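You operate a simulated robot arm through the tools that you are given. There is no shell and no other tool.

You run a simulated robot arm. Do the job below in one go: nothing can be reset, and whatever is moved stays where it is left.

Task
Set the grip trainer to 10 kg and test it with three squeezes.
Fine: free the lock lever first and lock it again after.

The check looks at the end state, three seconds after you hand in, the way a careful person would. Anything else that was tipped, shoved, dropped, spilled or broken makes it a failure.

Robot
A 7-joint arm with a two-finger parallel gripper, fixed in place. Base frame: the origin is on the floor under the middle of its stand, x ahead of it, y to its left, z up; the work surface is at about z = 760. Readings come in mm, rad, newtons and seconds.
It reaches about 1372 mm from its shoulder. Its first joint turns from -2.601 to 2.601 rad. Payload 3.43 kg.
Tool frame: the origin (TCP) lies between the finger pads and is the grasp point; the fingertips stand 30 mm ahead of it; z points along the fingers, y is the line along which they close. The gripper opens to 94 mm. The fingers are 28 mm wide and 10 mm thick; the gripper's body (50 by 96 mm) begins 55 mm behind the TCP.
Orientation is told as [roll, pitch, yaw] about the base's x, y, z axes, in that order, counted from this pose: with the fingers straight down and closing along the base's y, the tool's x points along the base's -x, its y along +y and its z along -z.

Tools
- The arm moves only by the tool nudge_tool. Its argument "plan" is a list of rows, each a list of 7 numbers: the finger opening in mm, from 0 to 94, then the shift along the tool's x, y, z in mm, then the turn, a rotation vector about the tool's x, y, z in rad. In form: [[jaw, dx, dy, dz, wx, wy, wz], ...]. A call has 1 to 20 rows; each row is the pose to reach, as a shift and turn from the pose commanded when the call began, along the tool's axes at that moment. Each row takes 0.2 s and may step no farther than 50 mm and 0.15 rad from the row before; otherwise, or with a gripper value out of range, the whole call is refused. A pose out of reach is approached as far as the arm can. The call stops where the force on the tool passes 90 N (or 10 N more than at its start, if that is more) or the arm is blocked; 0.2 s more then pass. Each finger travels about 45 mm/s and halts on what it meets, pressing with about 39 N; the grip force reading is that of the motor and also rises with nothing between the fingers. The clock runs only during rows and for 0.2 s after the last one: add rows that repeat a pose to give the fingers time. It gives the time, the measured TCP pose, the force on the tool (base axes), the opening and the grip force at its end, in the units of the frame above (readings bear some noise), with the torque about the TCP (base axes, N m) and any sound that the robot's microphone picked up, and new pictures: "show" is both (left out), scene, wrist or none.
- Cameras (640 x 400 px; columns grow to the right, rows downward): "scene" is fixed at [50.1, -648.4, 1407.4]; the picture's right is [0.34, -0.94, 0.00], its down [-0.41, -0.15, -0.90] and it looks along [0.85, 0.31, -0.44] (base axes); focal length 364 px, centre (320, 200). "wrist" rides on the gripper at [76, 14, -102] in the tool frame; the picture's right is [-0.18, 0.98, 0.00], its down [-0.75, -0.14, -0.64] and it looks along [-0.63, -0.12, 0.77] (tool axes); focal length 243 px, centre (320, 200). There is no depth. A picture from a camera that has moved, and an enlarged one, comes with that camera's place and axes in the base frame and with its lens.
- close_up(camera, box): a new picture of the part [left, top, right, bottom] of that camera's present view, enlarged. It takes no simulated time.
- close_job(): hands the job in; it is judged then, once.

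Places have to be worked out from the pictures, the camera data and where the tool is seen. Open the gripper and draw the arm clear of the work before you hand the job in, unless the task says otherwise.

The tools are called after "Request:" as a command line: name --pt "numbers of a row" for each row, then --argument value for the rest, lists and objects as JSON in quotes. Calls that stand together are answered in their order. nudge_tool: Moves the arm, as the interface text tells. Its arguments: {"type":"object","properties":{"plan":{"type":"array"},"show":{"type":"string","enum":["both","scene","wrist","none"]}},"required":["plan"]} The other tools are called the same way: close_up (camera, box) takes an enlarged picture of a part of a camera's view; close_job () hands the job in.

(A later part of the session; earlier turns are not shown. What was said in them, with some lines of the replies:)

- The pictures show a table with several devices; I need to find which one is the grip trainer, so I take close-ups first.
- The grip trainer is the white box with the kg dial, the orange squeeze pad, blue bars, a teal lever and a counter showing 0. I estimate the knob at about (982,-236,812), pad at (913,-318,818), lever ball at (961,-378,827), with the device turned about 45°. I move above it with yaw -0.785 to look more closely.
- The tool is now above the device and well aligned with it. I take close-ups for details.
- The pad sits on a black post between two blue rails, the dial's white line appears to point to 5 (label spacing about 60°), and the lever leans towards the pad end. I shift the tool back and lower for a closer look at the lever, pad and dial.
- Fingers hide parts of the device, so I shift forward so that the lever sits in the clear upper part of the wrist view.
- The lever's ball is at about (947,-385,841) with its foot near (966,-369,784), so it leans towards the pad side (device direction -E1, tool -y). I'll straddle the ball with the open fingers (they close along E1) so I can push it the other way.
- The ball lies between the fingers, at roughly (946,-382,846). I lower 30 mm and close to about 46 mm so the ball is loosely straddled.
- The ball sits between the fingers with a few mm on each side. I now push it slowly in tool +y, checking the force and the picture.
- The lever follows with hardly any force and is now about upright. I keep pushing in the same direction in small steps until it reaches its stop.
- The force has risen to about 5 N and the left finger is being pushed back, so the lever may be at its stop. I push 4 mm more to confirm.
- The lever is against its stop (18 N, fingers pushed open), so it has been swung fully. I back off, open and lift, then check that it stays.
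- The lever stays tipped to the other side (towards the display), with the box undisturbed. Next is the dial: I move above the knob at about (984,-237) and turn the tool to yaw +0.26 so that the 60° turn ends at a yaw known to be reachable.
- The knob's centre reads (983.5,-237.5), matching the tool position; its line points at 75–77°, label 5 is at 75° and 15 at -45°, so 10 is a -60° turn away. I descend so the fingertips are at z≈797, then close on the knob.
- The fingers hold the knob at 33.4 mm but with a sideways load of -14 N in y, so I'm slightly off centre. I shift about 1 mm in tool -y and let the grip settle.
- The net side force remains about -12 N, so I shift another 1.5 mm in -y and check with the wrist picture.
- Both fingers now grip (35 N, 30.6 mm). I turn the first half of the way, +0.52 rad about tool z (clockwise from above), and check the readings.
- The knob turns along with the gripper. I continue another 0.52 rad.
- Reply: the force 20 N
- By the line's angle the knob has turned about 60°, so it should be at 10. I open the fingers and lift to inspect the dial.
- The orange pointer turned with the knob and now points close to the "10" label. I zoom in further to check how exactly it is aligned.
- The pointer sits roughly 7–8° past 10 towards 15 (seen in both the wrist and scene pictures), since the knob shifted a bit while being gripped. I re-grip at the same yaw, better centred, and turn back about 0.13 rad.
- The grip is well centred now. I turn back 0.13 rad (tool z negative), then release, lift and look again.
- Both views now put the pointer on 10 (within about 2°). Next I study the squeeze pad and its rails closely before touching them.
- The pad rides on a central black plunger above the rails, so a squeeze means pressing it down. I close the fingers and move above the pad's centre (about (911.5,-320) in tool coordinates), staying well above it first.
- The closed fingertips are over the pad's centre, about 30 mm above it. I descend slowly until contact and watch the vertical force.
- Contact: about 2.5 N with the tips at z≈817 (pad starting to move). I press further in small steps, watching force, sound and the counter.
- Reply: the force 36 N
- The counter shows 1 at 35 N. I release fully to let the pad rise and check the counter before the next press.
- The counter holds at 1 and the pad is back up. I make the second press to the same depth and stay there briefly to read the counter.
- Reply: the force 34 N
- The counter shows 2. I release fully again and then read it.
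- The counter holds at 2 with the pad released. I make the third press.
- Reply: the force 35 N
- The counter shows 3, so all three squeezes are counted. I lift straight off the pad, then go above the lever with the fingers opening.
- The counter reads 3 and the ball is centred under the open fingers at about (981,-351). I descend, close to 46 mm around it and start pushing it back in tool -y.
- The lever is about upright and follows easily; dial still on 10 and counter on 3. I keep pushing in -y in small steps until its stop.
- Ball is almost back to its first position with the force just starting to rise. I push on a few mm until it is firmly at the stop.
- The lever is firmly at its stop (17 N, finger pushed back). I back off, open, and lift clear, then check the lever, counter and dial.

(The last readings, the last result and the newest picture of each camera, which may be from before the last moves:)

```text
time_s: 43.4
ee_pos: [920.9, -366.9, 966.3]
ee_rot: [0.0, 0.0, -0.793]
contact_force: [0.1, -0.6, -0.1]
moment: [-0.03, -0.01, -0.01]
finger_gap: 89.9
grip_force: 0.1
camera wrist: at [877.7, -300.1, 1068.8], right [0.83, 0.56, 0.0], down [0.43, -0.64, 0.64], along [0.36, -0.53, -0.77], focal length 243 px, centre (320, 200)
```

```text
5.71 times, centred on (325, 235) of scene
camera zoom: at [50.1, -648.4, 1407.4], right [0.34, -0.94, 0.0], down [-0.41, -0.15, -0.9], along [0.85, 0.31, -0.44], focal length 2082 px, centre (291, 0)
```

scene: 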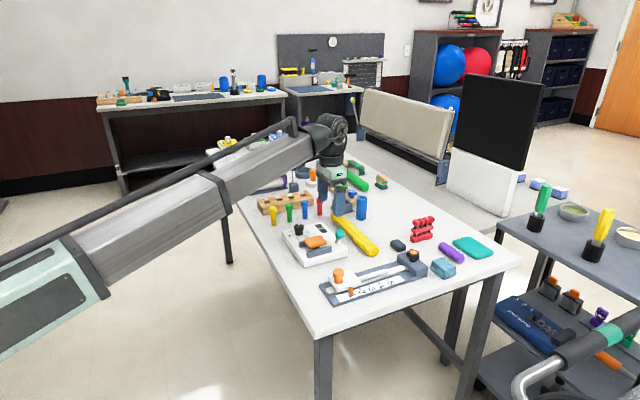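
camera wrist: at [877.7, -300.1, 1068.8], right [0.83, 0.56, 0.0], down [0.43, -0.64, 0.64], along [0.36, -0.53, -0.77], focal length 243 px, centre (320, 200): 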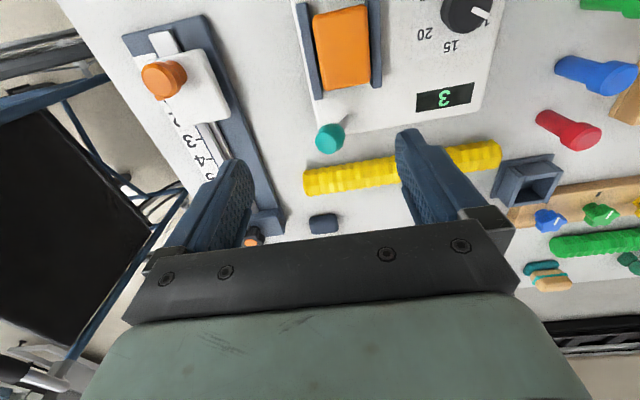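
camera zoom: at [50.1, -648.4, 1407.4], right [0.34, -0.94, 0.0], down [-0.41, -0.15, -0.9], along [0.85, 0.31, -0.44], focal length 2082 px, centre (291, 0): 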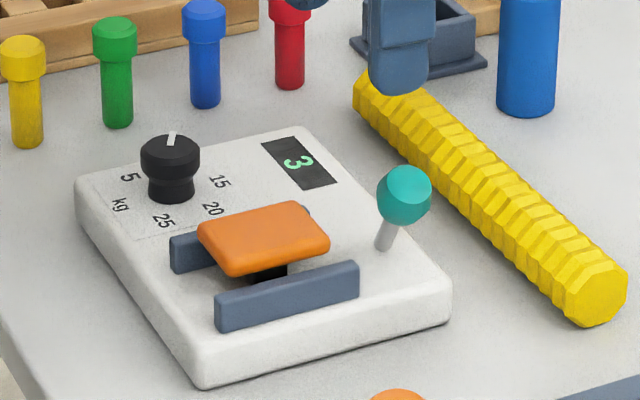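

The lever is back in its original locked tilt, the counter reads 3, the dial is on 10 and nothing else appears moved. I raise the arm and withdraw to roughly its starting place.

Request:
nudge_tool --pt "90 0 0 -42 0 0 0" --pt "90 0 0 -84 0 0 0" --pt "90 0 0 -125 0 0 0" --pt "90 -12 -43 -125 0 0 0" --pt "90 -25 -86 -125 0 0 0" --pt "90 -37 -129 -125 0 0 0" --pt "90 -50 -172 -125 0 0 0" --pt "90 -62 -214 -125 0 0 0" --pt "90 -62 -214 -125 0 0 0" --show "both"

Request:
close_up --camera "scene" --box '[240, 180, 400, 280]'

Request:
close_up --camera "wrist" --box '[300, 0, 640, 200]'

```text
time_s: 45.4
ee_pos: [812.6, -561.7, 1090.6]
ee_rot: [0.001, 0.0, -0.793]
contact_force: [-0.4, -0.5, 0.3]
moment: [-0.02, -0.03, 0.0]
finger_gap: 89.9
grip_force: 0.0
camera wrist: at [769.1, -495.0, 1193.7], right [0.83, 0.56, 0.0], down [0.43, -0.64, 0.64], along [0.36, -0.53, -0.77], focal length 243 px, centre (320, 200)
```

scene: 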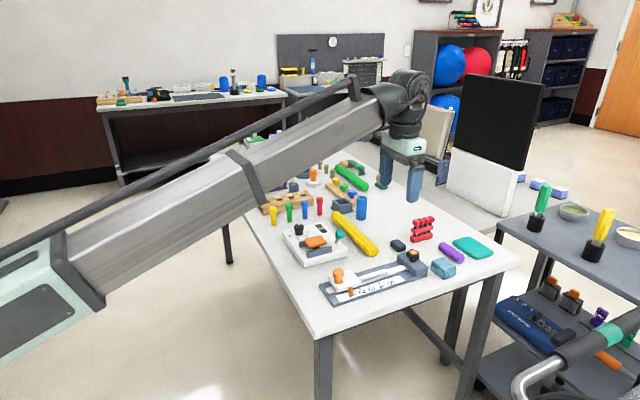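
wrist: 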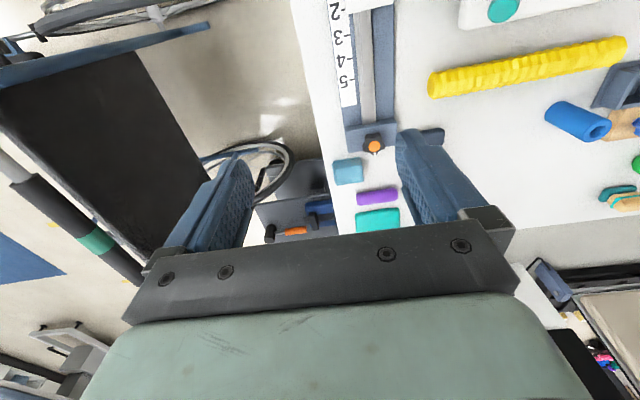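

```text
4.00 times, centred on (320, 230) of scene
camera zoom: at [50.1, -648.4, 1407.4], right [0.34, -0.94, 0.0], down [-0.41, -0.15, -0.9], along [0.85, 0.31, -0.44], focal length 1457 px, centre (320, 80)
```

zoom: 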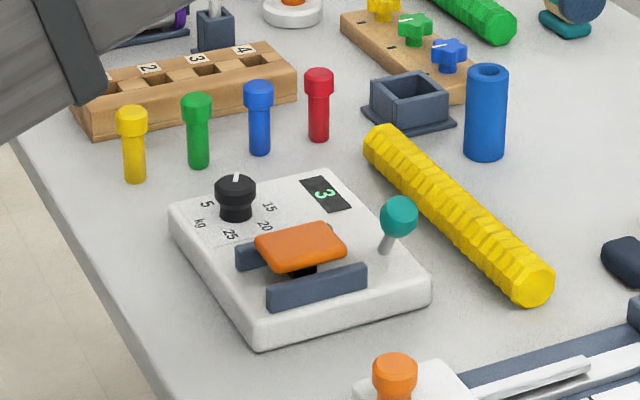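

```text
1.88 times, centred on (470, 100) of wrist
camera zoom: at [769.1, -495.0, 1193.7], right [0.83, 0.56, 0.0], down [0.43, -0.64, 0.64], along [0.36, -0.53, -0.77], focal length 457 px, centre (38, 388)
```

zoom: 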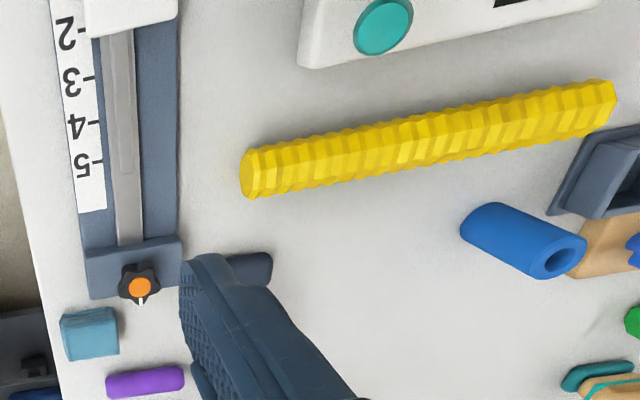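

The final view shows the dial on 10, the counter at 3 and the lever back in its locked tilt. The pad is up, all other objects are in their original places, and the arm is clear with the gripper open. I hand the job in.

Request:
close_job

```text
The job is handed in.
```

The grip trainer is set to 10 kg, its counter reads 3 after three full presses, and the lock lever is locked again.

- **Lock lever:** I swung it to the far stop before starting. At the end I pushed it back to its stop on the original side, where it matches its starting position.
- **Dial:** My first turn ended about 7–8° past 10. I turned it back, and it now points to 10 within about 2° as far as the pictures show.
- **Squeezes:** I pressed the orange pad down with the closed fingers and released it fully between presses. Each press took about 34–35 N and the counter went up by one each time.

In the last pictures nothing else on the table looks moved. The gripper is open and the arm is back near where it started. The job is handed in; it returned no verdict.
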